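You operate a simulated robot arm through the tools that you are given. There is no shell and no other tool. Be economical: measure what you need, move in short steps, check, and stop when the job is done.

You run a simulated two-armed robot. Do the job below in one go: nothing can be reset, and whatever is moved stays where it is left.

Task
Put the clip box from the top of the seed cupboard on the middle of the measuring bench. Open the bottom seed drawer, take the seedling in a yellow pot from the top of the seed cupboard and leave it in the inside of the bottom seed drawer and shut the drawer again. Pick up the filter from the top of the seed cupboard with one hand, pass it to the other hand and put it in the left recess of the panel holder. Put the label box on the top of the seed cupboard away on the lower shelf of the tall rack. Put the overflow pipe on the top of the seed cupboard away on the top of the lamp bar rack. The order is free. Set down upright: clip box, seedling in a yellow pot, filter.

The check looks at the end state, three seconds after you hand in, the way a careful person would. Anything else that was tipped, shoved, dropped, spilled or broken makes it a failure.

Robot
Two 7-joint arms with two-finger parallel grippers on one trunk, on a base that drives. Base frame: it is fixed to the floor where the robot stands at the start and does not move with it; the origin is under the middle of the robot, x ahead of it, y to its left, z up; the surface under the hand at the start is at about z = 0.84. Lengths are in m, angles in degrees, forces in N, time in s.
The left shoulder is at the start at [0.07, 0.13, 1.162], the right one opposite. With the tool pointing down near the work surface each hand reaches from about 0.2 to 0.52 m from the robot's upright axis, wherever it stands, measured 20 degrees to its own side. Places, roughly: bottom seed drawer [0.4, 0.2, 0.2]; clip box [0.5, 0, 0.75]; filter [0.5, 0.25, 1]; inside of the bottom seed drawer [0.5, 0.2, 0.1]; label box [0.25, 0.25, 0.75]; left recess of the panel holder (18x21 cm) [0.34, -0.22, 0.84]; lower shelf of the tall rack [-2.8, -1.1, 0.5]; middle of the measuring bench [-1.3, 3.2, 0.9]; overflow pipe [0.25, 0, 1]; seedling in a yellow pot (7x6x7 cm) [0.5, 0.1, 0.9]; top of the lamp bar rack [-2.4, 3.4, 0.9]. Payload 1.57 kg a hand.
Tool frame (each hand has its own): the origin (TCP) lies between the finger pads and is the grasp point; the fingertips stand 0.03 m ahead of it; z points along the fingers, y is the line along which they close. The gripper opens to 0.08 m. The fingers are 0.017 m wide and 0.012 m thick; the gripper's body (0.04 by 0.082 m) begins 0.08 m behind the TCP.
Orientation is that of the tool frame in the base frame, as a unit quaternion [x, y, z, w]. With the fingers straight down and closing along the base's y, the tool's x points along the base's -x, its y along +y and its z along -z.

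Tools
- The arms move only by the tool step_arm. It takes "left_steps", "right_steps" or both (then of equal length, played together; a hand with none holds still); each is text: rows parted by semicolons, each of 7 numbers parted by spaces: the shift along the base's x, y, z in units of 20 mm (1.0 is 20 mm), then the turn, a rotation vector about the base's x, y, z in units of 4 degrees (1.0 is 4 degrees), then the closure, from 0 (fully open) to 1 (shut). In form: tx ty tz ax ay az gripper; .... A call has 1 to 10 rows; each row shifts and turns the commanded pose from where the row before left it. A call with a number of a shift or a turn outside -1 to 1 is refused whole. Each row takes 0.2 s and may step no farther than 0.05 m and 8.6 degrees from the row before; otherwise, or with a gripper value out of range, the whole call is refused. A pose out of reach is approached as far as the arm can. The call stops where the force on the tool passes 40 N (or 10 N more than at its start, if that is more) or the arm is blocked; 0.2 s more then pass. The fingers move at their own pace (about 0.108 m/s each) and stop on an object; they squeeze with about 37 N. The grip force told is the motor's: it shows also when the fingers shut on nothing. Time passes only in rows, and 0.2 s behind the last, so rows that do not move let the fingers close. It gives the time, the measured TCP pose, the force on the tool (base axes), the opening and the grip force at its end, in the units of the frame above (readings bear some noise), with the torque about the TCP (base axes, N m) and any sound that the robot's microphone picked up.
- Cameras (640 x 400 px; columns grow to the right, rows downward): "scene" is now at [0.1269, 0.0146, 1.371]; the picture's right is [0.19, -0.98, 0.00], its down [-0.75, -0.15, -0.64] and it looks along [0.63, 0.12, -0.77] (base axes); focal length 214 px, centre (320, 200). "left" rides on the left gripper at [0.072, 0.007, -0.122] in its tool frame; the picture's right is [-0.09, 1.00, 0.00], its down [-0.84, -0.08, -0.54] and it looks along [-0.54, -0.05, 0.84] (tool axes); focal length 238 px, centre (320, 200). "right" rides on the right gripper at [0.072, -0.007, -0.122] in its tool frame; the picture's right is [0.09, 1.00, 0.00], its down [-0.84, 0.08, -0.54] and it looks along [-0.54, 0.05, 0.84] (tool axes); focal length 238 px, centre (320, 200). There is no depth. A picture from a camera that has moved, and an enlarged one, comes with that camera's place and axes in the base frame and with its lens.
- camera(camera): a new picture of that camera. The clock stands still meanwhile.
- move_column(by): slides the trunk up (or, below 0, down) by that many m; the arms and the scene camera ride with it, the base frame stays. It gives what a move gives, with no picture.
- steer(legs): drives the robot by 1 to 6 legs, each [ahead, left, turn to the left] in m, m and degrees, along the robot's own axes; the way and the turn of a leg run together, so that a leg with both is an arc; at most 1.5 m and 180 degrees a leg. The arms and the cameras ride along, it lands a little off, and it stops where it bumps. It gives what a move gives.
- aim_head(pan, tilt): turns the head with the scene camera to pan (to the left, within 86 degrees either way) and tilt (down, from -29 to 69), counted from straight ahead of the robot. It gives what a move gives.
- close_up(camera, box): a new picture of the part [left, top, right, bottom] of that camera's present view, enlarged. The clock stands still meanwhile.
- hand_in(): hands the job in; it is judged then, once.

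Work in short steps. Places have to be worked out from the pictures, the camera data and where the tool is seen: move nearer, look again, correct. Check each grasp and each placing, and mend what went wrong. You have 196 turns and 184 pictures in all, those below and enlarged ones among them. Open the grippers and draw the arms clear of the work before you hand the job in, unless the task says otherwise.

The tools are called after "Call:" by a JSON object that holds its "op" and its "data". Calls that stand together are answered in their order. step_arm: Moves the arms, as the interface text tells. Its arguments: {"type":"object","properties":{"left_steps":{"type":"string"},"right_steps":{"type":"string"}},"required":[]} The other tools are called the same way: move_column (by) slides the trunk up or down; steer (legs) drives the base; aim_head (pan, tilt) turns the head that bears the scene camera; camera (camera) takes a picture; close_up (camera, box) takes an enlarged picture of a part of a camera's view; hand_in () hands the job in.

At the start:

```text
time_s: 0.0
left_ee_pos: [0.2664, 0.2251, 1.1268]
left_orientation: [0.0, 1.0, 0.0, 0.0]
left_ft_force: [0.3, -0.2, 0.3]
left_torque: [0.0, -0.01, -0.04]
left_grip_width: 0.0801
left_grasp_force: 0.1
right_ee_pos: [0.3592, -0.0369, 1.1872]
right_orientation: [-0.001, 1.0, -0.001, 0.0]
right_ft_force: [0.1, 0.6, 0.5]
right_torque: [0.01, 0.04, -0.02]
right_grip_width: 0.0799
right_grasp_force: 0.0
trunk travel left (down, up): [-0.8, 0.14]
robot x, y, heading: [0.0023, -0.0004, -0.1]
head pan, tilt: [10.9, 50.0]
```

scene: 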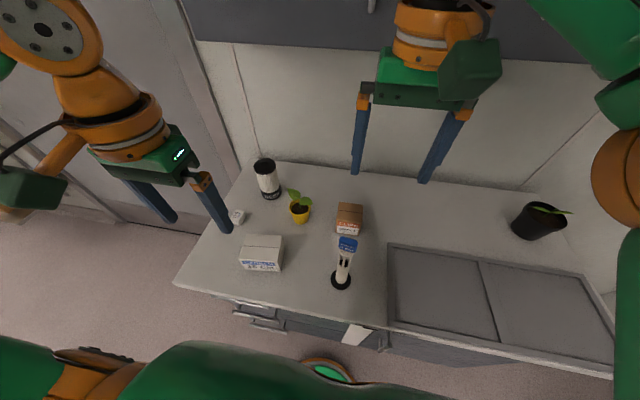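
right: 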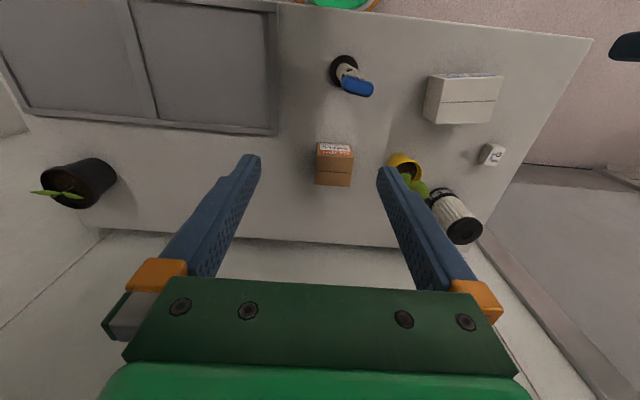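
left: 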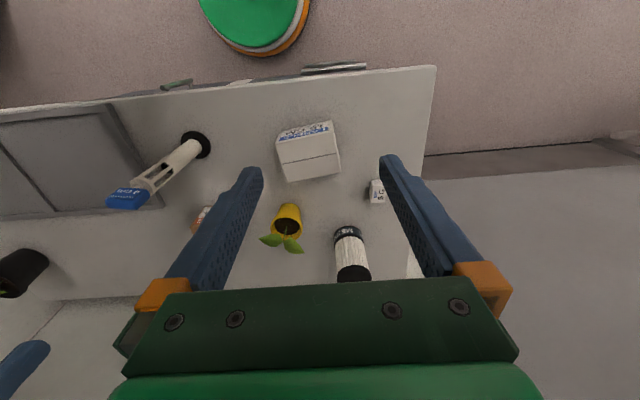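

I start with enlarged views of the objects and the drawer fronts, to tell the boxes apart.

Call:
{"op": "close_up", "data": {"camera": "scene", "box": [170, 140, 400, 360]}}

Call:
{"op": "close_up", "data": {"camera": "left", "box": [100, 50, 440, 290]}}

```text
1.82 times, centred on (285, 250) of scene
camera zoom: at [0.1269, 0.0146, 1.371], right [0.19, -0.98, 0.0], down [-0.75, -0.15, -0.64], along [0.63, 0.12, -0.77], focal length 390 px, centre (384, 109)
```

zoom: 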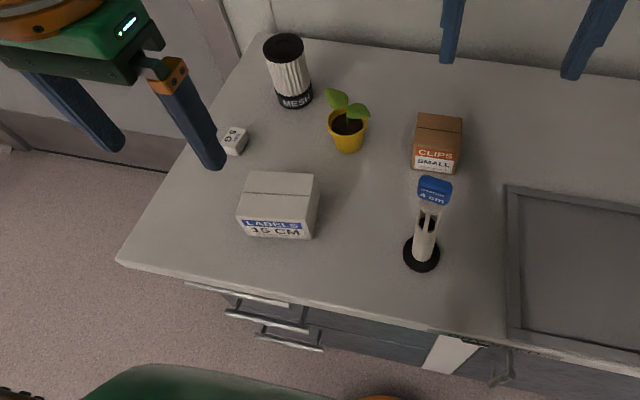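

```text
1.67 times, centred on (270, 170) of left
camera zoom: at [0.1953, 0.2316, 1.25], right [0.09, 1.0, 0.0], down [0.84, -0.08, 0.54], along [0.54, -0.05, -0.84], focal length 397 px, centre (403, 250)
```

zoom: 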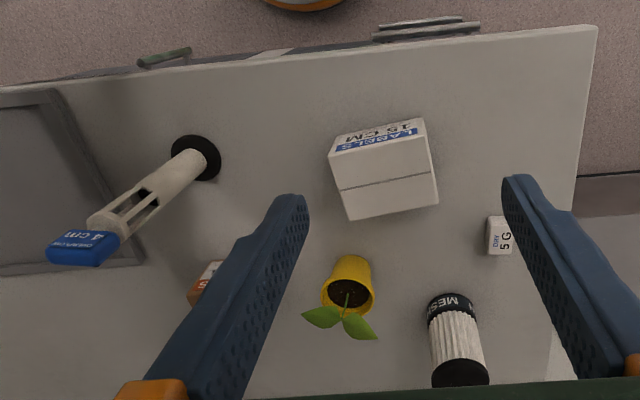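

The brown box says CLIPS and the white one LABELS; the pipe has a blue tag. I zoom into the tag and the paper on the drawer front.

Call:
{"op": "close_up", "data": {"camera": "scene", "box": [320, 225, 370, 256]}}

Call:
{"op": "close_up", "data": {"camera": "scene", "box": [220, 290, 400, 400]}}

Call:
{"op": "aim_head", "data": {"pan": 0, "tilt": 69}}

Call:
{"op": "camera", "data": {"camera": "scene"}}

```text
12.80 times, centred on (345, 240) of scene
camera zoom: at [0.1269, 0.0146, 1.371], right [0.19, -0.98, 0.0], down [-0.75, -0.15, -0.64], along [0.63, 0.12, -0.77], focal length 2745 px, centre (0, -318)
```

zoom: 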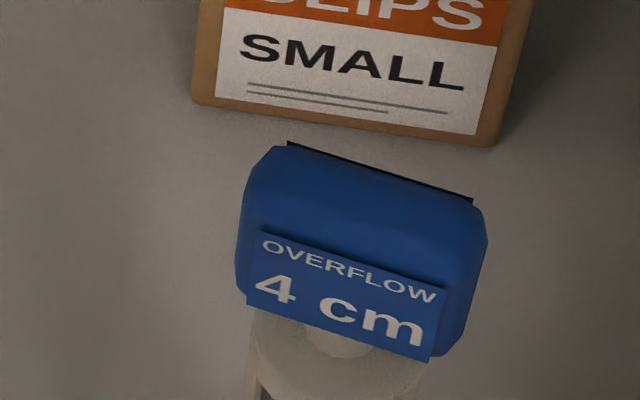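

```text
3.56 times, centred on (310, 345) of scene
camera zoom: at [0.1269, 0.0146, 1.371], right [0.19, -0.98, 0.0], down [-0.75, -0.15, -0.64], along [0.63, 0.12, -0.77], focal length 763 px, centre (356, -316)
```

zoom: 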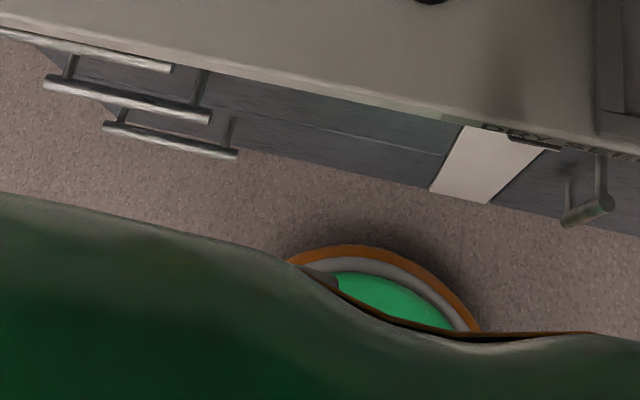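

```text
time_s: 0.8
left_ee_pos: [0.2672, 0.224, 1.1264]
left_orientation: [0.0, 1.0, 0.0, -0.001]
left_ft_force: [0.1, -1.1, 0.1]
left_torque: [0.01, -0.02, 0.03]
left_grip_width: 0.08
left_grasp_force: 0.0
right_ee_pos: [0.3591, -0.0369, 1.189]
right_orientation: [0.0, 1.0, 0.0, 0.0]
right_ft_force: [-0.1, -0.3, -0.3]
right_torque: [0.01, -0.01, -0.02]
right_grip_width: 0.0799
right_grasp_force: 0.1
trunk travel left (down, up): [-0.8, 0.14]
robot x, y, heading: [0.0012, 0.0014, 0.0]
head pan, tilt: [0.0, 68.8]
```

```text
176 pictures are left
camera scene: at [0.1072, 0.0, 1.3491], right [0.0, -1.0, 0.0], down [-0.93, 0.0, -0.36], along [0.36, 0.0, -0.93], focal length 214 px, centre (320, 200)
```

scene: 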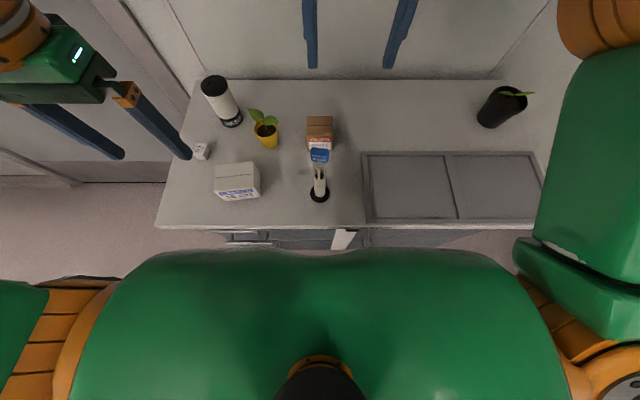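

Everything needed is identified: filter ≈(0.57,0.27), seedling ≈(0.5,0.15), clips (0.5,0), labels (0.33,0.2), pipe (0.35,0). I turn the head a little to measure the filter and surroundings better, with the left arm moved aside first.

Call:
{"op": "step_arm", "data": {"left_steps": "0 1 0 0 0 0 0;0 1 0 0 0 0 0;0 1 0 0 0 0 0;0 1 0 0 0 0 0;0 1 0 0 0 0 0"}}

Call:
{"op": "aim_head", "data": {"pan": 20, "tilt": 45}}

Call:
{"op": "close_up", "data": {"camera": "scene", "box": [200, 100, 440, 250]}}

```text
time_s: 2.0
left_ee_pos: [0.2661, 0.3251, 1.1272]
left_orientation: [0.0, 1.0, 0.0, 0.0]
left_ft_force: [0.5, -0.4, 0.5]
left_torque: [0.0, 0.02, -0.02]
left_grip_width: 0.0801
left_grasp_force: 0.0
right_ee_pos: [0.3576, -0.0359, 1.1883]
right_orientation: [0.0, 1.0, 0.0, 0.0]
right_ft_force: [0.8, -0.1, 0.1]
right_torque: [-0.05, -0.01, -0.01]
right_grip_width: 0.0802
right_grasp_force: 0.0
trunk travel left (down, up): [-0.8, 0.14]
robot x, y, heading: [-0.0005, -0.0045, 0.3]
head pan, tilt: [0.0, 68.8]
```

```text
time_s: 2.9
left_ee_pos: [0.2669, 0.3237, 1.128]
left_orientation: [0.0, 1.0, 0.0, 0.001]
left_ft_force: [-1.6, -0.8, -0.3]
left_torque: [0.01, 0.01, -0.04]
left_grip_width: 0.0802
left_grasp_force: 0.0
right_ee_pos: [0.3589, -0.0367, 1.1876]
right_orientation: [0.0, 1.0, 0.001, 0.0]
right_ft_force: [-0.4, -0.3, -0.3]
right_torque: [-0.01, -0.01, -0.02]
right_grip_width: 0.0802
right_grasp_force: 0.1
trunk travel left (down, up): [-0.8, 0.14]
robot x, y, heading: [-0.0003, 0.0024, -0.0]
head pan, tilt: [20.0, 45.0]
```

```text
2.67 times, centred on (320, 175) of scene
camera zoom: at [0.1276, 0.0276, 1.3778], right [0.34, -0.94, 0.0], down [-0.67, -0.24, -0.71], along [0.66, 0.24, -0.71], focal length 572 px, centre (320, 267)
```

zoom: 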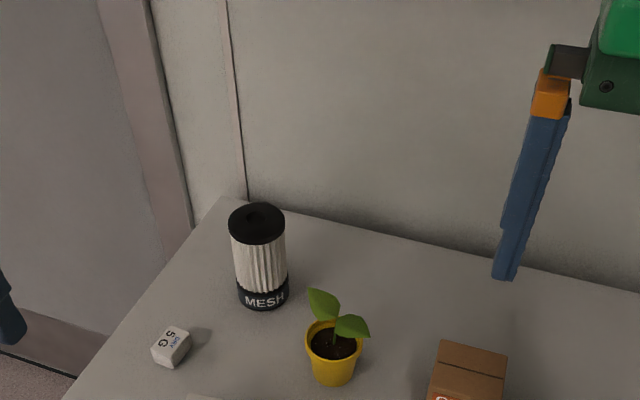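

Filter centre ≈(0.563,0.264), z 0.84–0.956, diameter ≈0.06. I'll nudge the base forward slightly, then tilt the left hand ~48° forward and hover behind/above the filter.

Call:
{"op": "steer", "data": {"legs": [[0.03, 0, 0]]}}

Call:
{"op": "step_arm", "data": {"left_steps": "0.8 -0.3 -0.3 0 -1 0 0;0.8 -0.3 -0.3 0 -1 0 0;0.8 -0.3 -0.4 0 -1 0 0;0.8 -0.3 -0.5 0 -1 0 0;0.8 -0.3 -0.5 0 -1 0 0;0.7 -0.3 -0.5 0 -1 0 0;0.7 -0.3 -0.5 0 -1 0 0;0.7 -0.3 -0.5 0 -1 0 0;0.7 -0.3 -0.5 0 -1 0 0;0.7 -0.3 -0.5 0 -1 0 0"}}

Call:
{"op": "step_arm", "data": {"left_steps": "0.3 0 -0.5 0 -1 0 0;0.3 0 -0.5 0 -1 0 0"}}

Call:
{"op": "camera", "data": {"camera": "scene"}}

Call:
{"op": "camera", "data": {"camera": "left"}}

```text
time_s: 3.7
left_ee_pos: [0.2904, 0.3241, 1.1294]
left_orientation: [0.0, 1.0, 0.0, 0.002]
left_ft_force: [0.1, 0.3, 0.1]
left_torque: [0.02, -0.05, 0.01]
left_grip_width: 0.08
left_grasp_force: 0.0
right_ee_pos: [0.3819, -0.0376, 1.191]
right_orientation: [0.0, 1.0, 0.0, 0.003]
right_ft_force: [-1.0, 0.0, -0.1]
right_torque: [-0.02, -0.05, 0.01]
right_grip_width: 0.0799
right_grasp_force: 0.1
trunk travel left (down, up): [-0.8, 0.14]
robot x, y, heading: [0.0294, 0.0003, -0.2]
head pan, tilt: [20.0, 45.0]
```

```text
time_s: 5.9
left_ee_pos: [0.4481, 0.2617, 1.0369]
left_orientation: [0.001, 0.94, 0.0, 0.342]
left_ft_force: [-1.2, 1.2, 0.0]
left_torque: [0.01, -0.03, 0.02]
left_grip_width: 0.0801
left_grasp_force: 0.1
right_ee_pos: [0.3894, -0.0363, 1.1884]
right_orientation: [0.001, 1.0, 0.0, 0.0]
right_ft_force: [-0.5, -0.9, 0.6]
right_torque: [0.04, 0.0, 0.01]
right_grip_width: 0.0799
right_grasp_force: 0.0
trunk travel left (down, up): [-0.8, 0.14]
robot x, y, heading: [0.0321, 0.0008, 0.0]
head pan, tilt: [20.0, 45.0]
```

```text
time_s: 6.5
left_ee_pos: [0.4594, 0.2639, 1.0168]
left_orientation: [0.0, 0.914, 0.0, 0.407]
left_ft_force: [0.2, -0.2, -0.5]
left_torque: [0.0, 0.01, 0.01]
left_grip_width: 0.0801
left_grasp_force: 0.0
right_ee_pos: [0.3887, -0.0362, 1.1881]
right_orientation: [-0.001, 1.0, 0.0, 0.0]
right_ft_force: [-1.6, 0.2, -0.5]
right_torque: [0.0, -0.01, 0.03]
right_grip_width: 0.0801
right_grasp_force: 0.1
trunk travel left (down, up): [-0.8, 0.14]
robot x, y, heading: [0.027, -0.0016, 0.3]
head pan, tilt: [20.0, 45.0]
```

```text
174 pictures are left
camera scene: at [0.158, 0.0283, 1.3778], right [0.34, -0.94, 0.0], down [-0.66, -0.24, -0.71], along [0.66, 0.24, -0.71], focal length 214 px, centre (320, 200)
```

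scene: 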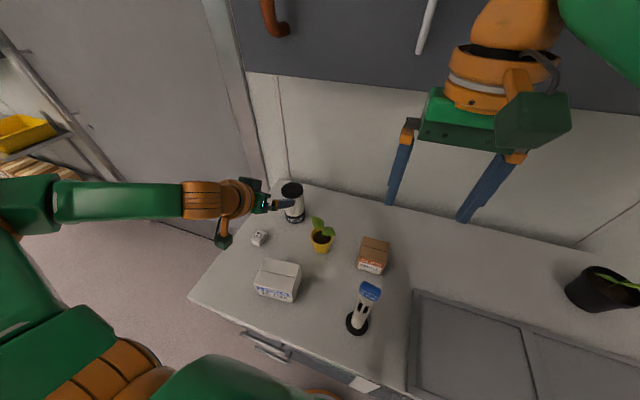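

```text
173 pictures are left
camera left: at [0.3211, 0.2701, 1.0461], right [0.06, 1.0, 0.07], down [0.16, -0.08, 0.98], along [0.99, -0.05, -0.16], focal length 238 px, centre (320, 200)
```

left: 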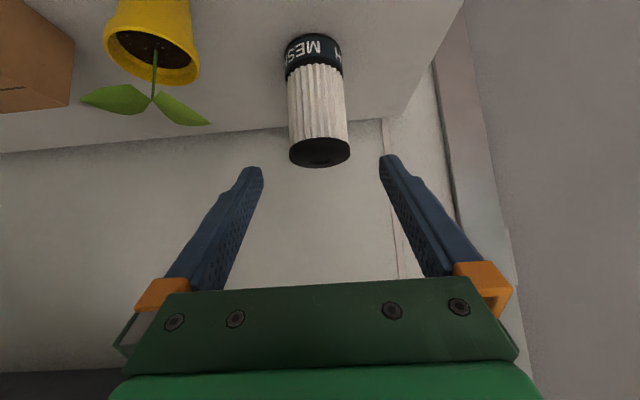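

Filter sits centred between the fingers (y≈0.26). Advance down-forward to straddle it, fingers open.

Call:
{"op": "step_arm", "data": {"left_steps": "0.74 0 -0.94 0 0 0 0;0.74 0 -0.94 0 0 0 0;0.74 -0.05 -0.94 0 0 0 0;0.74 -0.05 -0.94 0 0 0 0;0.74 0 -0.94 0 0 0 0;0.74 0 -0.94 0 0 0 0;0.74 0 -0.9 0 0 0 0"}}

Call:
{"op": "camera", "data": {"camera": "left"}}

Call:
{"op": "close_up", "data": {"camera": "scene", "box": [180, 140, 340, 240]}}

```text
time_s: 8.1
left_ee_pos: [0.5525, 0.26, 0.9236]
left_orientation: [0.0, 0.914, 0.001, 0.405]
left_ft_force: [-0.4, -1.2, 0.0]
left_torque: [-0.01, 0.0, 0.02]
left_grip_width: 0.0799
left_grasp_force: 0.0
left hand out of reach, approached as far as the arm can: row 6, 7
right_ee_pos: [0.3893, -0.037, 1.1879]
right_orientation: [0.0, 1.0, 0.0, 0.0]
right_ft_force: [-0.5, -1.3, 0.5]
right_torque: [-0.01, 0.05, 0.03]
right_grip_width: 0.0802
right_grasp_force: 0.0
trunk travel left (down, up): [-0.8, 0.14]
robot x, y, heading: [0.0293, 0.0009, -0.0]
head pan, tilt: [20.0, 45.0]
```

```text
172 pictures are left
camera left: at [0.4145, 0.2665, 0.953], right [0.06, 1.0, 0.07], down [0.16, -0.08, 0.98], along [0.99, -0.05, -0.16], focal length 238 px, centre (320, 200)
```

left: 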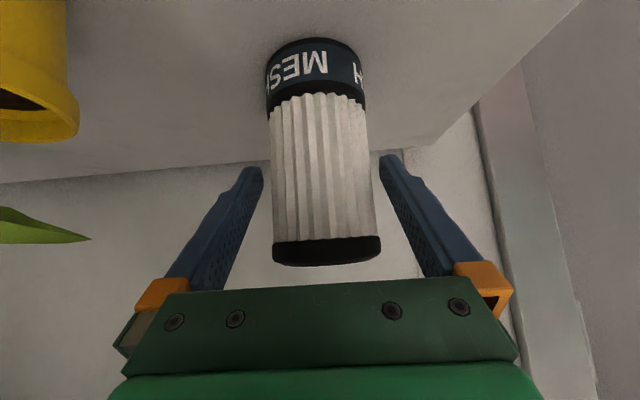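

```text
4.00 times, centred on (260, 190) of scene
camera zoom: at [0.1576, 0.0277, 1.3779], right [0.34, -0.94, 0.0], down [-0.66, -0.24, -0.71], along [0.66, 0.24, -0.71], focal length 858 px, centre (560, 240)
```

zoom: 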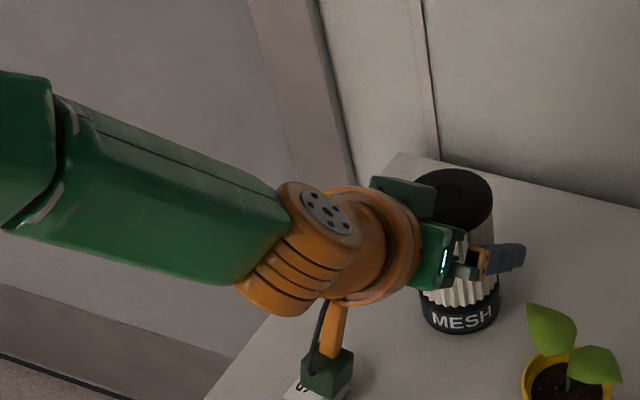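

The arm is at its reach limit at z 0.924. I lower the trunk 3 cm so that the grip lies lower on the body (camera bracket stays ≈5 cm above the sachet).

Call:
{"op": "move_column", "data": {"by": -0.03}}

Call:
{"op": "step_arm", "data": {"left_steps": "0.4 0 0 0 0 0 0;0 0 0 0 0 0 0"}}

Call:
{"op": "close_up", "data": {"camera": "scene", "box": [180, 140, 340, 240]}}

Call:
{"op": "camera", "data": {"camera": "left"}}

```text
time_s: 8.9
left_ee_pos: [0.5529, 0.2595, 0.8937]
left_orientation: [0.001, 0.914, 0.0, 0.406]
left_ft_force: [-0.3, 0.3, 0.2]
left_torque: [0.0, 0.0, 0.01]
left_grip_width: 0.0799
left_grasp_force: 0.0
right_ee_pos: [0.3886, -0.037, 1.1572]
right_orientation: [0.001, 1.0, 0.0, -0.001]
right_ft_force: [0.6, -0.3, 0.2]
right_torque: [0.01, 0.0, -0.05]
right_grip_width: 0.08
right_grasp_force: 0.1
trunk travel left (down, up): [-0.77, 0.17]
robot x, y, heading: [0.0292, -0.0002, 0.1]
head pan, tilt: [20.0, 45.0]
```

```text
time_s: 9.5
left_ee_pos: [0.5604, 0.2589, 0.8956]
left_orientation: [-0.001, 0.914, 0.001, 0.405]
left_ft_force: [-0.7, -0.2, -0.6]
left_torque: [0.02, 0.03, 0.01]
left_grip_width: 0.0798
left_grasp_force: 0.0
right_ee_pos: [0.3877, -0.0365, 1.1579]
right_orientation: [0.0, 1.0, 0.0, 0.001]
right_ft_force: [0.2, 0.8, -0.4]
right_torque: [0.01, 0.01, 0.01]
right_grip_width: 0.0802
right_grasp_force: 0.0
trunk travel left (down, up): [-0.77, 0.17]
robot x, y, heading: [0.0304, 0.0013, 0.2]
head pan, tilt: [20.0, 45.0]
```

```text
4.00 times, centred on (260, 190) of scene
camera zoom: at [0.1575, 0.0279, 1.3479], right [0.34, -0.94, 0.0], down [-0.66, -0.24, -0.71], along [0.66, 0.24, -0.71], focal length 858 px, centre (560, 240)
```

zoom: 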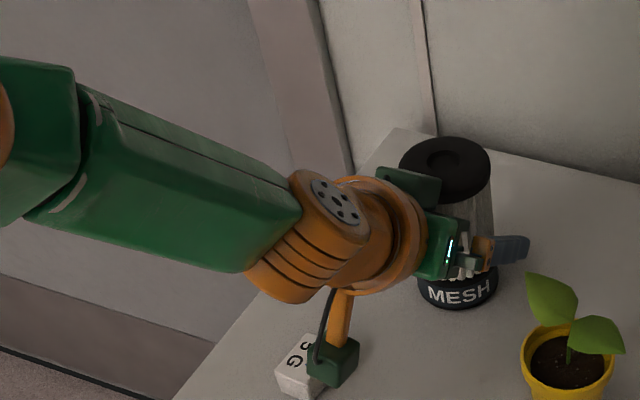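

```text
169 pictures are left
camera left: at [0.4218, 0.2665, 0.9247], right [0.06, 1.0, 0.07], down [0.16, -0.08, 0.98], along [0.98, -0.05, -0.17], focal length 238 px, centre (320, 200)
```

left: 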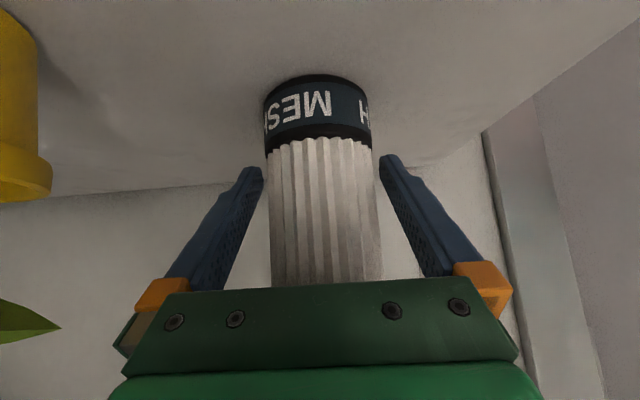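

Well placed. Close the left gripper.

Call:
{"op": "step_arm", "data": {"left_steps": "0 0 0 0 0 0 0.5;0 0 0 0 0 0 1;0 0 0 0 0 0 1;0 0 0 0 0 0 1"}}

Call:
{"op": "step_arm", "data": {"left_steps": "0 0 0.5 0 0 0 1;0 0 1 0 0 0 1;0 0 1 0 0 0 1;0 0 1 0 0 0 1"}}

Call:
{"op": "camera", "data": {"camera": "left"}}

```text
time_s: 10.5
left_ee_pos: [0.5601, 0.2595, 0.8949]
left_orientation: [-0.001, 0.914, 0.001, 0.405]
left_ft_force: [0.2, 0.9, 1.9]
left_torque: [-0.03, -0.03, -0.01]
left_grip_width: 0.0633
left_grasp_force: 37.0
right_ee_pos: [0.3885, -0.0358, 1.1587]
right_orientation: [0.0, 1.0, 0.0, 0.0]
right_ft_force: [0.2, 1.1, 0.2]
right_torque: [0.01, -0.01, 0.01]
right_grip_width: 0.0801
right_grasp_force: 0.0
trunk travel left (down, up): [-0.77, 0.17]
robot x, y, heading: [0.0288, -0.0026, 0.1]
head pan, tilt: [20.0, 45.0]
```

```text
time_s: 11.5
left_ee_pos: [0.5605, 0.2601, 0.9638]
left_orientation: [0.0, 0.914, 0.0, 0.405]
left_ft_force: [-0.6, -0.6, -0.9]
left_torque: [-0.05, -0.03, 0.03]
left_grip_width: 0.0628
left_grasp_force: 37.6
right_ee_pos: [0.3885, -0.0371, 1.1579]
right_orientation: [0.0, 1.0, 0.0, 0.001]
right_ft_force: [0.4, 0.6, 0.1]
right_torque: [-0.03, 0.01, -0.01]
right_grip_width: 0.08
right_grasp_force: 0.0
trunk travel left (down, up): [-0.77, 0.17]
robot x, y, heading: [0.0328, -0.0014, -0.1]
head pan, tilt: [20.0, 45.0]
```

```text
168 pictures are left
camera left: at [0.4225, 0.2672, 0.993], right [0.06, 1.0, 0.07], down [0.16, -0.08, 0.98], along [0.99, -0.05, -0.16], focal length 238 px, centre (320, 200)
```

left: 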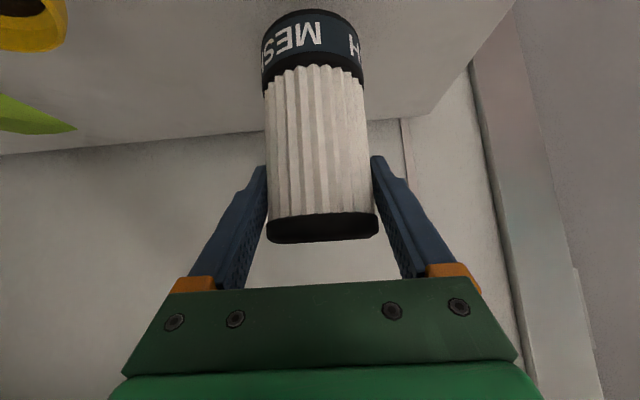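

The filter appears to have slid ~3 cm down in the grip. I check whether it is still slipping by waiting a moment.

Call:
{"op": "step_arm", "data": {"left_steps": "0 0 0 0 0 0 1;0 0 0 0 0 0 1;0 0 0 0 0 0 1;0 0 0 0 0 0 1;0 0 0 0 0 0 1"}}

Call:
{"op": "camera", "data": {"camera": "left"}}

Call:
{"op": "close_up", "data": {"camera": "scene", "box": [180, 120, 340, 220]}}

```text
time_s: 12.7
left_ee_pos: [0.56, 0.2614, 0.9639]
left_orientation: [-0.001, 0.914, 0.001, 0.406]
left_ft_force: [0.1, 0.3, -2.8]
left_torque: [-0.03, 0.01, -0.02]
left_grip_width: 0.0626
left_grasp_force: 37.4
right_ee_pos: [0.3891, -0.036, 1.1573]
right_orientation: [0.0, 1.0, 0.0, 0.0]
right_ft_force: [-0.5, -0.2, -0.2]
right_torque: [-0.02, 0.01, -0.01]
right_grip_width: 0.08
right_grasp_force: 0.2
trunk travel left (down, up): [-0.77, 0.17]
robot x, y, heading: [0.0262, 0.0009, 0.1]
head pan, tilt: [20.0, 45.0]
```

```text
167 pictures are left
camera left: at [0.4228, 0.2673, 0.9928], right [0.06, 1.0, 0.07], down [0.16, -0.08, 0.98], along [0.99, -0.05, -0.16], focal length 238 px, centre (320, 200)
```

left: 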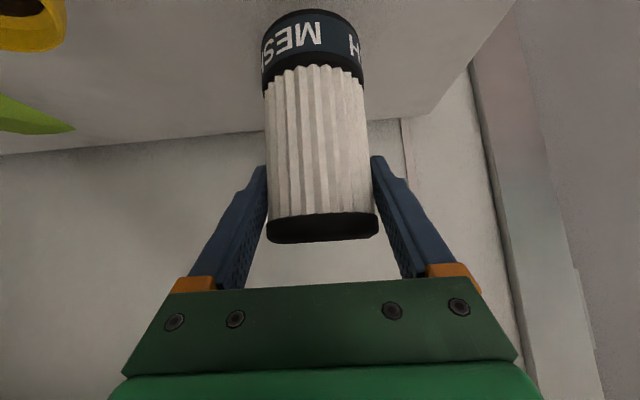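

```text
4.00 times, centred on (260, 170) of scene
camera zoom: at [0.1581, 0.0281, 1.3478], right [0.34, -0.94, 0.0], down [-0.66, -0.24, -0.71], along [0.66, 0.24, -0.71], focal length 858 px, centre (560, 320)
```

zoom: 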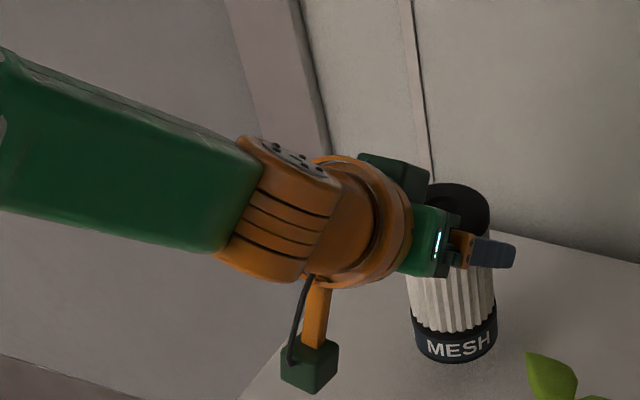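

Stable now, hanging upright with the grip ~3 cm below its top (weight ~2 N). The right hand will take it low from the right side: I lift gently and turn the right hand ~52° about x.

Call:
{"op": "step_arm", "data": {"left_steps": "0 0 0.4 0 0 0 1;0 0 0.6 0 0 0 1;0 0 0.7 0 0 0 1;0 0 0.7 0 0 0 1;-0.3 0 0.8 0 0 0 1;-0.5 0 0.8 0 0 0 1;-0.6 0 0.8 0 0 0 1;-0.7 -0.2 0.8 0 0 0 1;-0.7 -0.4 0.8 0 0 0 1;-0.7 -0.5 0.8 0 0 0 1", "right_steps": "0.1 -0.9 0.2 1 0 0 0;0.1 -0.9 0.2 1 0 0 0;0.1 -0.9 0.2 1 0 0 0;0.1 -0.9 0.2 1 0 0 0;0.1 -0.9 0.2 1 0 0 0;0.1 -0.5 0.2 1 0 0 0;0.1 -0.5 0.2 1 0 0 0;0.1 0 0 1 0 0 0;0.1 0 0 1 0 0 0;0 0 0 1 0 0 0"}}

Call:
{"op": "step_arm", "data": {"left_steps": "-0.6 -0.7 0.3 0 0 0 1;-0.6 -0.8 0 0 0 0 1;-0.6 -0.8 0 0 0 0 1;-0.6 -0.8 0 0 0 0 1;-0.6 -0.8 0 0 0 0 1;-0.6 -0.8 0 0 0 0 1;-0.3 -0.7 0 0 0 0 1;0 -0.4 0 0 0 0 1;0 0 0 0 0 0 1", "right_steps": "0 0 0 1 0 0 0;0 0 0 1 0 0 0;0 0 0 1 0 0 0;0 0 0 0 0 0 0;0 0 0 0 0 0 0;0 0 0 0 0 0 0;0 0 0 0 0 0 0;0 0 0 0 0 0 0;0 0 0 0 0 0 0"}}

Call:
{"op": "aim_head", "data": {"pan": 0, "tilt": 40}}

Call:
{"op": "camera", "data": {"camera": "scene"}}

Call:
{"op": "camera", "data": {"camera": "right"}}

Call:
{"op": "camera", "data": {"camera": "left"}}

```text
time_s: 14.9
left_ee_pos: [0.4903, 0.2362, 1.1089]
left_orientation: [0.0, 0.913, 0.001, 0.407]
left_ft_force: [-0.2, 0.0, -1.8]
left_torque: [-0.01, 0.01, -0.01]
left_grip_width: 0.0624
left_grasp_force: 36.4
right_ee_pos: [0.4058, -0.1482, 1.1856]
right_orientation: [-0.001, 0.94, 0.343, 0.001]
right_ft_force: [0.0, 0.5, 0.0]
right_torque: [0.03, 0.0, 0.01]
right_grip_width: 0.0799
right_grasp_force: 0.0
trunk travel left (down, up): [-0.77, 0.17]
robot x, y, heading: [0.0301, 0.0002, -0.2]
head pan, tilt: [20.0, 45.0]
```

```text
time_s: 16.9
left_ee_pos: [0.4131, 0.1217, 1.1139]
left_orientation: [0.001, 0.914, -0.001, 0.406]
left_ft_force: [-0.1, 0.0, -2.3]
left_torque: [0.02, -0.01, 0.0]
left_grip_width: 0.0624
left_grasp_force: 37.7
right_ee_pos: [0.4084, -0.1464, 1.1858]
right_orientation: [0.0, 0.899, 0.439, -0.001]
right_ft_force: [-0.6, 0.0, 0.1]
right_torque: [0.03, -0.03, -0.01]
right_grip_width: 0.0801
right_grasp_force: 0.0
trunk travel left (down, up): [-0.77, 0.17]
robot x, y, heading: [0.0318, 0.0001, 0.2]
head pan, tilt: [20.0, 45.0]
```

```text
time_s: 17.7
left_ee_pos: [0.4123, 0.1228, 1.1137]
left_orientation: [0.0, 0.914, 0.0, 0.406]
left_ft_force: [0.0, -0.3, -1.6]
left_torque: [-0.01, -0.02, 0.01]
left_grip_width: 0.0625
left_grasp_force: 37.0
right_ee_pos: [0.407, -0.1465, 1.1856]
right_orientation: [0.0, 0.899, 0.439, 0.0]
right_ft_force: [-0.2, -0.2, 0.6]
right_torque: [0.02, 0.0, -0.02]
right_grip_width: 0.0799
right_grasp_force: 0.1
trunk travel left (down, up): [-0.77, 0.17]
robot x, y, heading: [0.0331, -0.0019, -0.2]
head pan, tilt: [0.0, 40.0]
```

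```text
165 pictures are left
camera scene: at [0.1664, 0.0001, 1.3551], right [0.0, -1.0, 0.0], down [-0.64, 0.0, -0.77], along [0.77, 0.0, -0.64], focal length 214 px, centre (320, 200)
```

scene: 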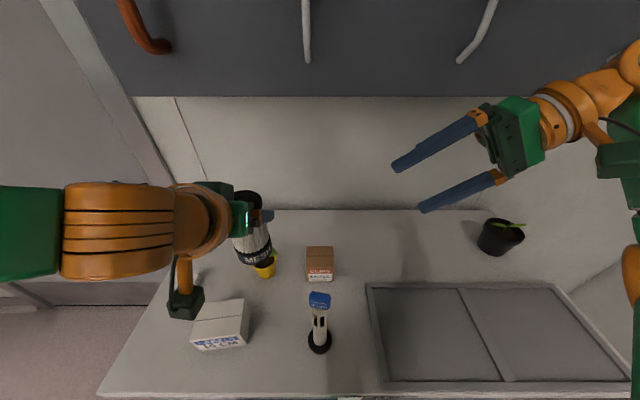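

```text
164 pictures are left
camera right: at [0.3349, -0.2471, 1.2545], right [-0.09, 0.61, 0.78], down [0.84, -0.38, 0.39], along [0.54, 0.69, -0.48], focal length 238 px, centre (320, 200)
```

right: 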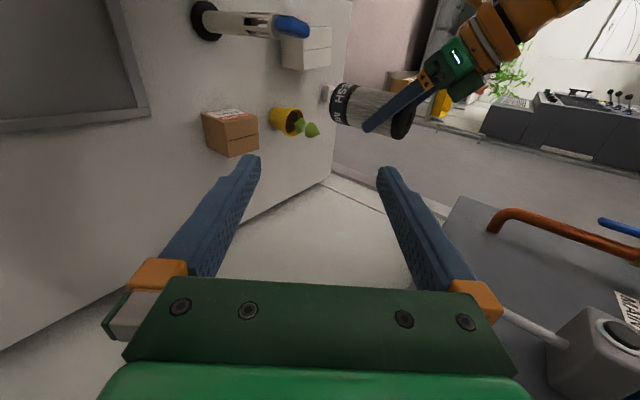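

```text
163 pictures are left
camera left: at [0.2745, 0.1292, 1.1425], right [0.06, 1.0, 0.07], down [0.16, -0.08, 0.98], along [0.99, -0.05, -0.16], focal length 238 px, centre (320, 200)
```

left: 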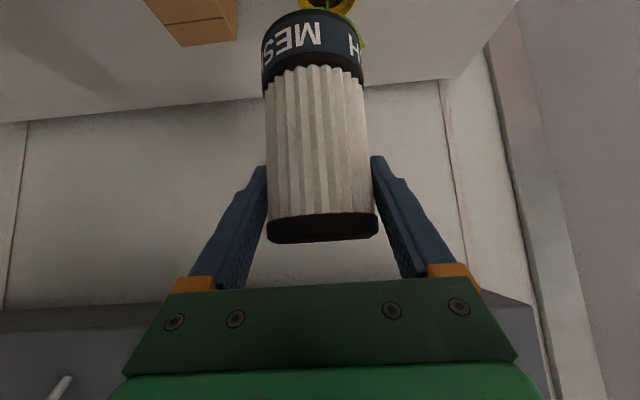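

Filter held at ≈(0.416,0.12), bottom z≈1.03. Right hand goes to a pre-grasp 10 cm back along its pointing direction.

Call:
{"op": "step_arm", "data": {"right_steps": "0.04 0.93 -0.27 0 0 0 0;0.04 0.93 -0.27 0 0 0 0;0.04 0.93 -0.27 0 0 0 0;0.04 0.93 -0.27 0 0 0 0;0.04 0.93 -0.27 0 0 0 0;0.04 0.93 -0.27 0 0 0 0;0.04 0.93 -0.27 0 0 0 0;0.04 0.93 -0.27 0 0 0 0;0.04 0.93 -0.27 0 0 0 0;0.04 0.93 -0.27 0 0 0 0"}}

Call:
{"op": "camera", "data": {"camera": "right"}}

Call:
{"op": "camera", "data": {"camera": "scene"}}

```text
time_s: 19.9
left_ee_pos: [0.4123, 0.1237, 1.1131]
left_orientation: [0.0, 0.914, 0.0, 0.406]
left_ft_force: [0.3, 0.4, -1.9]
left_torque: [0.01, 0.0, -0.03]
left_grip_width: 0.0624
left_grasp_force: 36.9
right_ee_pos: [0.4139, 0.0423, 1.132]
right_orientation: [0.001, 0.899, 0.439, 0.0]
right_ft_force: [-1.0, 0.1, 0.2]
right_torque: [0.02, -0.04, -0.02]
right_grip_width: 0.0798
right_grasp_force: 0.2
trunk travel left (down, up): [-0.77, 0.17]
robot x, y, heading: [0.0295, 0.0024, -0.2]
head pan, tilt: [0.0, 40.0]
```

```text
162 pictures are left
camera right: at [0.3423, -0.0581, 1.201], right [-0.09, 0.61, 0.78], down [0.84, -0.38, 0.39], along [0.54, 0.69, -0.48], focal length 238 px, centre (320, 200)
```

right: 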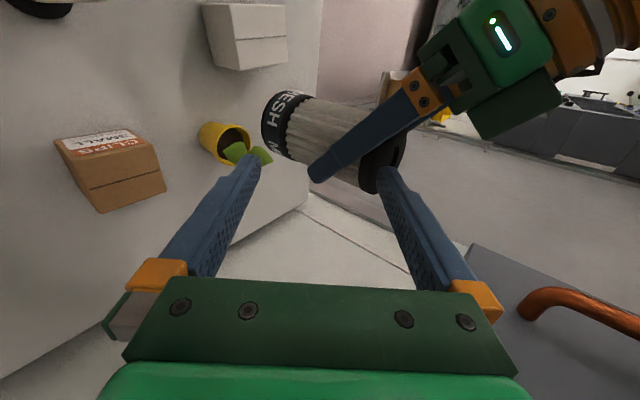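

```text
161 pictures are left
camera scene: at [0.1667, 0.001, 1.3551], right [0.0, -1.0, 0.0], down [-0.64, 0.0, -0.77], along [0.77, 0.0, -0.64], focal length 214 px, centre (320, 200)
```

scene: 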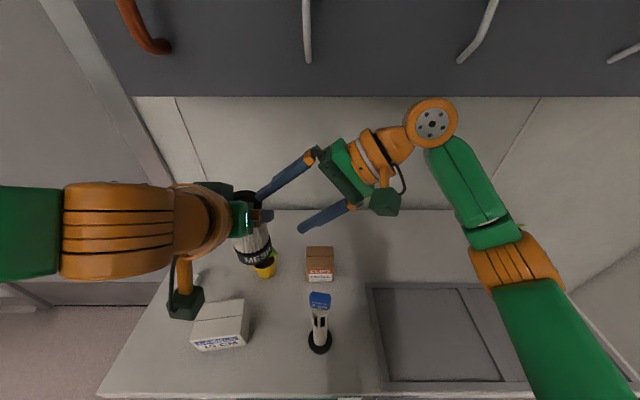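

I notice the right fingers close in the y–z plane; they need to close along x. I back off and roll the right hand 90° about its own pointing axis (camera ending on top).

Call:
{"op": "step_arm", "data": {"right_steps": "0 -1 0.5 0 0.788 -0.616 0;0 -1 0.5 0 0.788 -0.616 0;0 -1 0.5 0 0.788 -0.616 0;0 -1 0 0 0.788 -0.616 0;0 -1 0 0 0.788 -0.616 0;0 0 0 0 0.788 -0.616 0;0 0 0 0 0.788 -0.616 0;0 0 0 0 0.788 -0.616 0;0 0 0 0 0.788 -0.616 0;0 0 0 0 0.788 -0.616 0"}}

Call:
{"op": "step_arm", "data": {"right_steps": "0 0 0 0 0.788 -0.616 0;0 0 0 0 0.788 -0.616 0;0 0 0 0 0.788 -0.616 0;0 0 0 0 0.788 -0.616 0;0 0 0 0 0.788 -0.616 0;0 0 0 0 0.788 -0.616 0;0 0 0 0 0.788 -0.616 0;0 0 0 0 0.788 -0.616 0;0 0 0 0 0.788 -0.616 0;0 0 0 0 0.788 -0.616 0"}}

Call:
{"op": "step_arm", "data": {"right_steps": "0 0 0 0 0.788 -0.616 0;0 0 0 0 0.788 -0.616 0;0 0 0 0 0.394 -0.308 0"}}

Call:
{"op": "camera", "data": {"camera": "right"}}

Call:
{"op": "camera", "data": {"camera": "scene"}}

```text
time_s: 22.1
left_ee_pos: [0.4125, 0.1235, 1.1124]
left_orientation: [0.0, 0.914, 0.0, 0.407]
left_ft_force: [-0.4, -0.4, -2.9]
left_torque: [0.01, 0.05, -0.02]
left_grip_width: 0.0627
left_grasp_force: 37.3
right_ee_pos: [0.4159, -0.0614, 1.1617]
right_orientation: [0.308, 0.844, 0.412, -0.15]
right_ft_force: [-0.3, -0.8, -0.2]
right_torque: [-0.03, -0.01, 0.02]
right_grip_width: 0.0801
right_grasp_force: 0.0
trunk travel left (down, up): [-0.77, 0.17]
robot x, y, heading: [0.0312, -0.0003, 0.1]
head pan, tilt: [0.0, 40.0]
```

```text
time_s: 24.3
left_ee_pos: [0.4124, 0.1221, 1.114]
left_orientation: [0.0, 0.914, 0.0, 0.406]
left_ft_force: [0.0, 0.2, -1.3]
left_torque: [0.0, 0.0, 0.01]
left_grip_width: 0.0626
left_grasp_force: 36.8
right_ee_pos: [0.4146, -0.0604, 1.1617]
right_orientation: [0.577, 0.689, 0.335, -0.282]
right_ft_force: [0.5, 0.3, 0.3]
right_torque: [0.0, -0.01, 0.01]
right_grip_width: 0.08
right_grasp_force: 0.0
trunk travel left (down, up): [-0.77, 0.17]
robot x, y, heading: [0.0294, -0.0018, 0.0]
head pan, tilt: [0.0, 40.0]
```

```text
time_s: 25.1
left_ee_pos: [0.4133, 0.1221, 1.1127]
left_orientation: [0.0, 0.914, -0.001, 0.406]
left_ft_force: [-0.1, 0.3, -1.3]
left_torque: [0.0, -0.01, 0.0]
left_grip_width: 0.0623
left_grasp_force: 36.9
right_ee_pos: [0.4147, -0.06, 1.1622]
right_orientation: [0.636, 0.635, 0.31, -0.31]
right_ft_force: [1.1, 0.6, -0.1]
right_torque: [0.02, -0.02, -0.01]
right_grip_width: 0.0799
right_grasp_force: 0.0
trunk travel left (down, up): [-0.77, 0.17]
robot x, y, heading: [0.0289, 0.001, -0.0]
head pan, tilt: [0.0, 40.0]
```

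```text
160 pictures are left
camera right: at [0.4078, -0.1129, 1.2929], right [1.0, 0.06, 0.07], down [0.08, -0.94, -0.33], along [0.05, 0.33, -0.94], focal length 238 px, centre (320, 200)
```

right: 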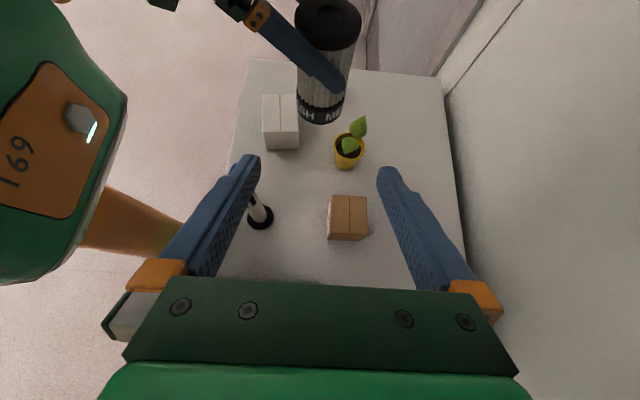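

```text
159 pictures are left
camera scene: at [0.1665, 0.0001, 1.3551], right [0.0, -1.0, 0.0], down [-0.64, 0.0, -0.77], along [0.77, 0.0, -0.64], focal length 214 px, centre (320, 200)
```

scene: 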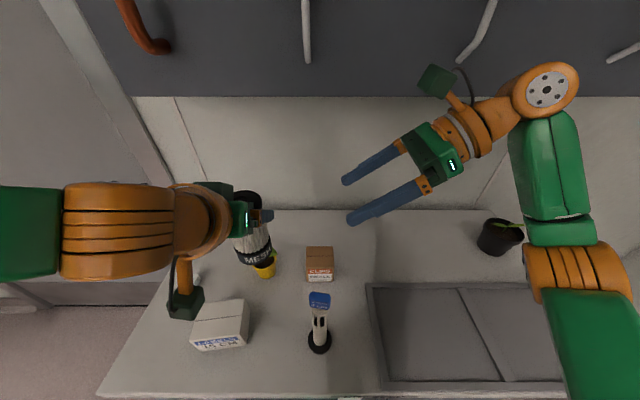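

Right hand now closes along x and lines up with the filter (x≈0.415). Approach to 10 cm, then look.

Call:
{"op": "step_arm", "data": {"right_steps": "0 0.86 -0.27 0 0 0 0;0 0.86 -0.27 0 0 0 0;0 0.86 -0.27 0 0 0 0;0 0.86 -0.27 0 0 0 0;0 0.86 -0.27 0 0 0 0;0 0.86 -0.27 0 0 0 0;0 0.79 -0.62 0 0 0 0;0 0.79 -0.62 0 0 0 0"}}

Call:
{"op": "camera", "data": {"camera": "right"}}

Call:
{"op": "close_up", "data": {"camera": "scene", "box": [160, 120, 400, 270]}}

```text
time_s: 26.9
left_ee_pos: [0.4128, 0.1218, 1.1118]
left_orientation: [0.0, 0.914, 0.0, 0.406]
left_ft_force: [0.2, -0.1, -0.7]
left_torque: [0.0, -0.01, 0.0]
left_grip_width: 0.0624
left_grasp_force: 36.8
right_ee_pos: [0.4144, 0.0735, 1.1041]
right_orientation: [0.635, 0.636, 0.311, -0.31]
right_ft_force: [0.0, 0.6, 0.1]
right_torque: [-0.03, -0.04, 0.0]
right_grip_width: 0.0799
right_grasp_force: 0.0
trunk travel left (down, up): [-0.77, 0.17]
robot x, y, heading: [0.0321, 0.001, -0.2]
head pan, tilt: [0.0, 40.0]
```

```text
158 pictures are left
camera right: at [0.4079, 0.0214, 1.2345], right [1.0, 0.06, 0.07], down [0.08, -0.94, -0.33], along [0.05, 0.33, -0.94], focal length 238 px, centre (320, 200)
```

right: 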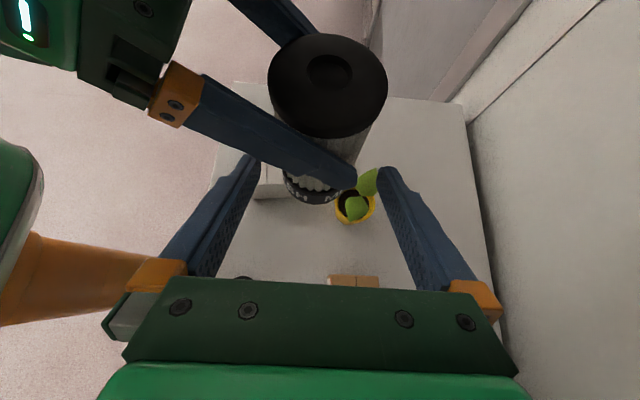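

```text
2.67 times, centred on (280, 195) of scene
camera zoom: at [0.1667, 0.0008, 1.3551], right [0.0, -1.0, 0.0], down [-0.64, 0.0, -0.77], along [0.77, 0.0, -0.64], focal length 572 px, centre (427, 213)
```

zoom: 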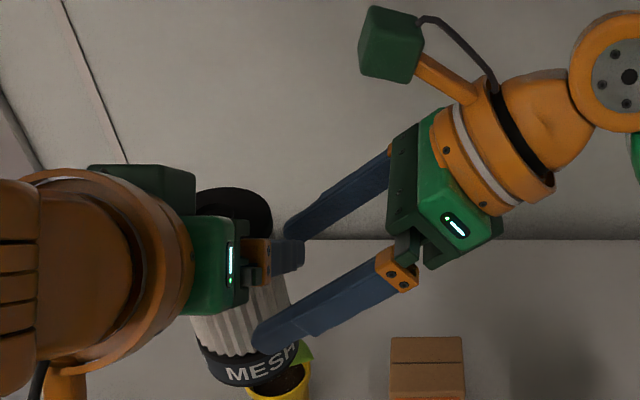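

Clearances look fine; advance the last 5 cm.

Call:
{"op": "step_arm", "data": {"right_steps": "0 0.7 -0.6 0 0 0 0;0 0.7 -0.6 0 0 0 0;0 0.7 -0.6 0 0 0 0;0 0.3 -0.1 0 0 0 0;0 0 0 0 0 0 0"}}

Call:
{"op": "camera", "data": {"camera": "right"}}

Call:
{"op": "close_up", "data": {"camera": "scene", "box": [160, 120, 400, 270]}}

Call:
{"op": "camera", "data": {"camera": "left"}}

```text
time_s: 28.1
left_ee_pos: [0.4125, 0.1227, 1.1141]
left_orientation: [0.0, 0.914, 0.0, 0.406]
left_ft_force: [-0.4, 0.0, -1.6]
left_torque: [-0.02, -0.03, 0.0]
left_grip_width: 0.0624
left_grasp_force: 37.1
right_ee_pos: [0.4157, 0.1207, 1.0679]
right_orientation: [0.635, 0.636, 0.31, -0.31]
right_ft_force: [0.1, 0.0, 0.4]
right_torque: [-0.02, 0.04, 0.01]
right_grip_width: 0.08
right_grasp_force: 0.0
trunk travel left (down, up): [-0.77, 0.17]
robot x, y, heading: [0.0271, 0.0028, -0.0]
head pan, tilt: [0.0, 40.0]
```

```text
156 pictures are left
camera right: at [0.4087, 0.0704, 1.1975], right [1.0, 0.06, 0.07], down [0.08, -0.94, -0.33], along [0.05, 0.33, -0.94], focal length 238 px, centre (320, 200)
```

right: 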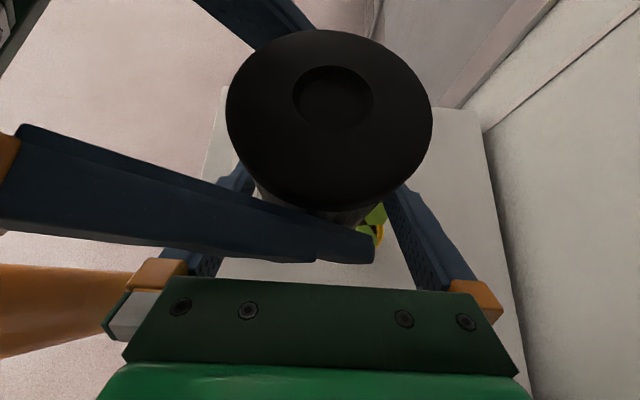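

```text
2.67 times, centred on (280, 195) of scene
camera zoom: at [0.1665, 0.0001, 1.3551], right [0.0, -1.0, 0.0], down [-0.64, 0.0, -0.77], along [0.77, 0.0, -0.64], focal length 572 px, centre (427, 213)
```

zoom: 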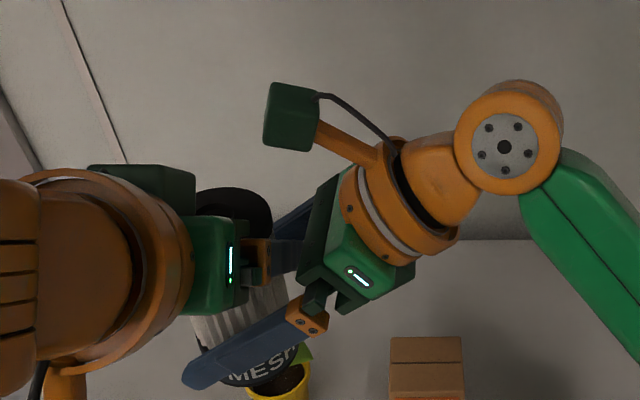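

```text
154 pictures are left
camera left: at [0.2746, 0.1292, 1.1425], right [0.06, 1.0, 0.07], down [0.16, -0.08, 0.98], along [0.99, -0.05, -0.16], focal length 238 px, centre (320, 200)
```

left: 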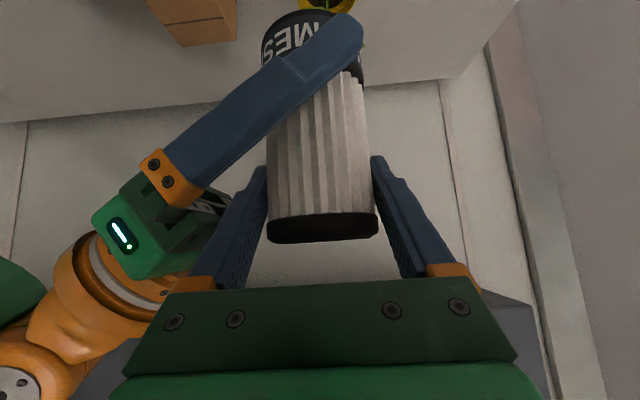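

Right fingers straddle the lower body. Close the right gripper while the left still holds, then check.

Call:
{"op": "step_arm", "data": {"right_steps": "0 0 0 0 0 0 0.4;0 0 0 0 0 0 0.7;0 0 0 0 0 0 1;0 0 0 0 0 0 1;0 0 0 0 0 0 1"}}

Call:
{"op": "step_arm", "data": {"left_steps": "0 0 0 0 0 0 0.6;0 0 0 0 0 0 0.3;0 0 0 0 0 0 0;0 0 0 0 0 0 0;0 0 0 0 0 0 0"}}

Call:
{"op": "camera", "data": {"camera": "left"}}

Call:
{"op": "camera", "data": {"camera": "right"}}

```text
time_s: 29.3
left_ee_pos: [0.412, 0.1223, 1.1132]
left_orientation: [0.0, 0.914, 0.001, 0.406]
left_ft_force: [27.9, 5.2, -2.4]
left_torque: [-0.12, -0.46, -0.26]
left_grip_width: 0.0627
left_grasp_force: 36.9
right_ee_pos: [0.4147, 0.1215, 1.0665]
right_orientation: [0.634, 0.637, 0.309, -0.31]
right_ft_force: [-28.5, -4.9, 1.0]
right_torque: [0.34, -0.82, 0.27]
right_grip_width: 0.0626
right_grasp_force: 37.2
trunk travel left (down, up): [-0.77, 0.17]
robot x, y, heading: [0.0291, -0.0056, -0.1]
head pan, tilt: [0.0, 40.0]
```

```text
time_s: 30.5
left_ee_pos: [0.412, 0.1219, 1.1137]
left_orientation: [-0.001, 0.914, 0.001, 0.405]
left_ft_force: [-4.5, 8.7, -0.5]
left_torque: [-0.06, -0.12, -0.41]
left_grip_width: 0.0728
left_grasp_force: 0.0
right_ee_pos: [0.4168, 0.1207, 1.0664]
right_orientation: [0.636, 0.635, 0.311, -0.31]
right_ft_force: [4.9, -7.7, -0.3]
right_torque: [0.44, 0.31, 0.45]
right_grip_width: 0.0627
right_grasp_force: 37.1
trunk travel left (down, up): [-0.77, 0.17]
robot x, y, heading: [0.0282, 0.0003, -0.0]
head pan, tilt: [0.0, 40.0]
```

```text
153 pictures are left
camera left: at [0.2745, 0.1293, 1.1424], right [0.06, 1.0, 0.07], down [0.16, -0.08, 0.98], along [0.99, -0.05, -0.16], focal length 238 px, centre (320, 200)
```

left: 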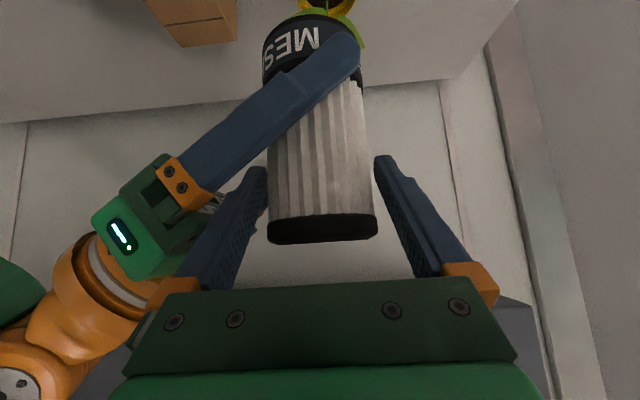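

```text
152 pictures are left
camera right: at [0.409, 0.0701, 1.1976], right [1.0, 0.06, 0.07], down [0.08, -0.94, -0.33], along [0.05, 0.33, -0.94], focal length 238 px, centre (320, 200)
```

right: 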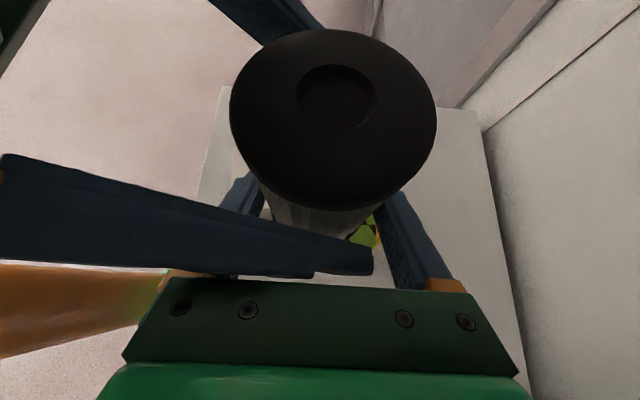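

The right holds (0.0627); the left finger merely leans on the right gripper's body. I relieve that and draw the left hand back along its axis.

Call:
{"op": "step_arm", "data": {"left_steps": "0 0.1 0 0 0 0 0.13;-0.4 0 0.36 0 0 0 0.13;-0.74 0 0.67 0 0 0 0.13;-0.74 0 0.67 0 0 0 0.13;-0.74 0 0.67 0 0 0 0.13;-0.74 0.2 0.67 0 0 0 0.1"}}

Call:
{"op": "camera", "data": {"camera": "left"}}

Call:
{"op": "camera", "data": {"camera": "scene"}}

```text
time_s: 31.9
left_ee_pos: [0.3446, 0.128, 1.175]
left_orientation: [0.0, 0.914, -0.001, 0.406]
left_ft_force: [-0.7, 0.5, -0.1]
left_torque: [0.03, -0.04, -0.01]
left_grip_width: 0.0721
left_grasp_force: 0.1
right_ee_pos: [0.414, 0.1226, 1.0677]
right_orientation: [0.635, 0.635, 0.311, -0.309]
right_ft_force: [0.0, 0.0, -0.7]
right_torque: [-0.02, 0.01, 0.0]
right_grip_width: 0.0624
right_grasp_force: 36.5
trunk travel left (down, up): [-0.77, 0.17]
robot x, y, heading: [0.0341, -0.0014, -0.2]
head pan, tilt: [0.0, 40.0]
```

```text
151 pictures are left
camera left: at [0.2063, 0.135, 1.2047], right [0.06, 1.0, 0.07], down [0.16, -0.08, 0.98], along [0.99, -0.05, -0.16], focal length 238 px, centre (320, 200)
```

left: 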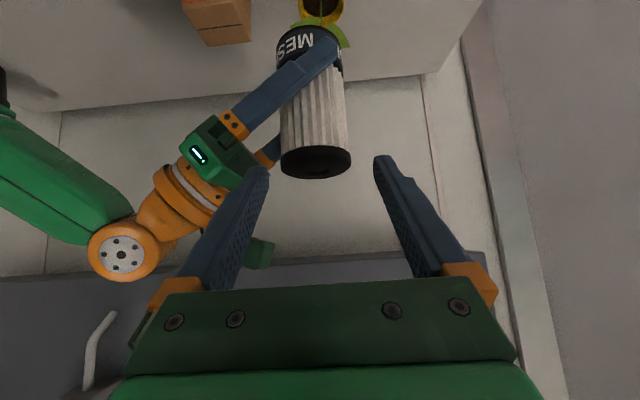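

```text
150 pictures are left
camera scene: at [0.1654, 0.0007, 1.3552], right [0.0, -1.0, 0.0], down [-0.64, 0.0, -0.77], along [0.77, 0.0, -0.64], focal length 214 px, centre (320, 200)
```

scene: 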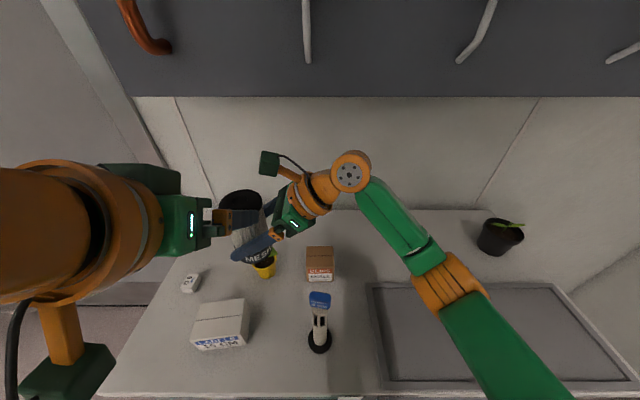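

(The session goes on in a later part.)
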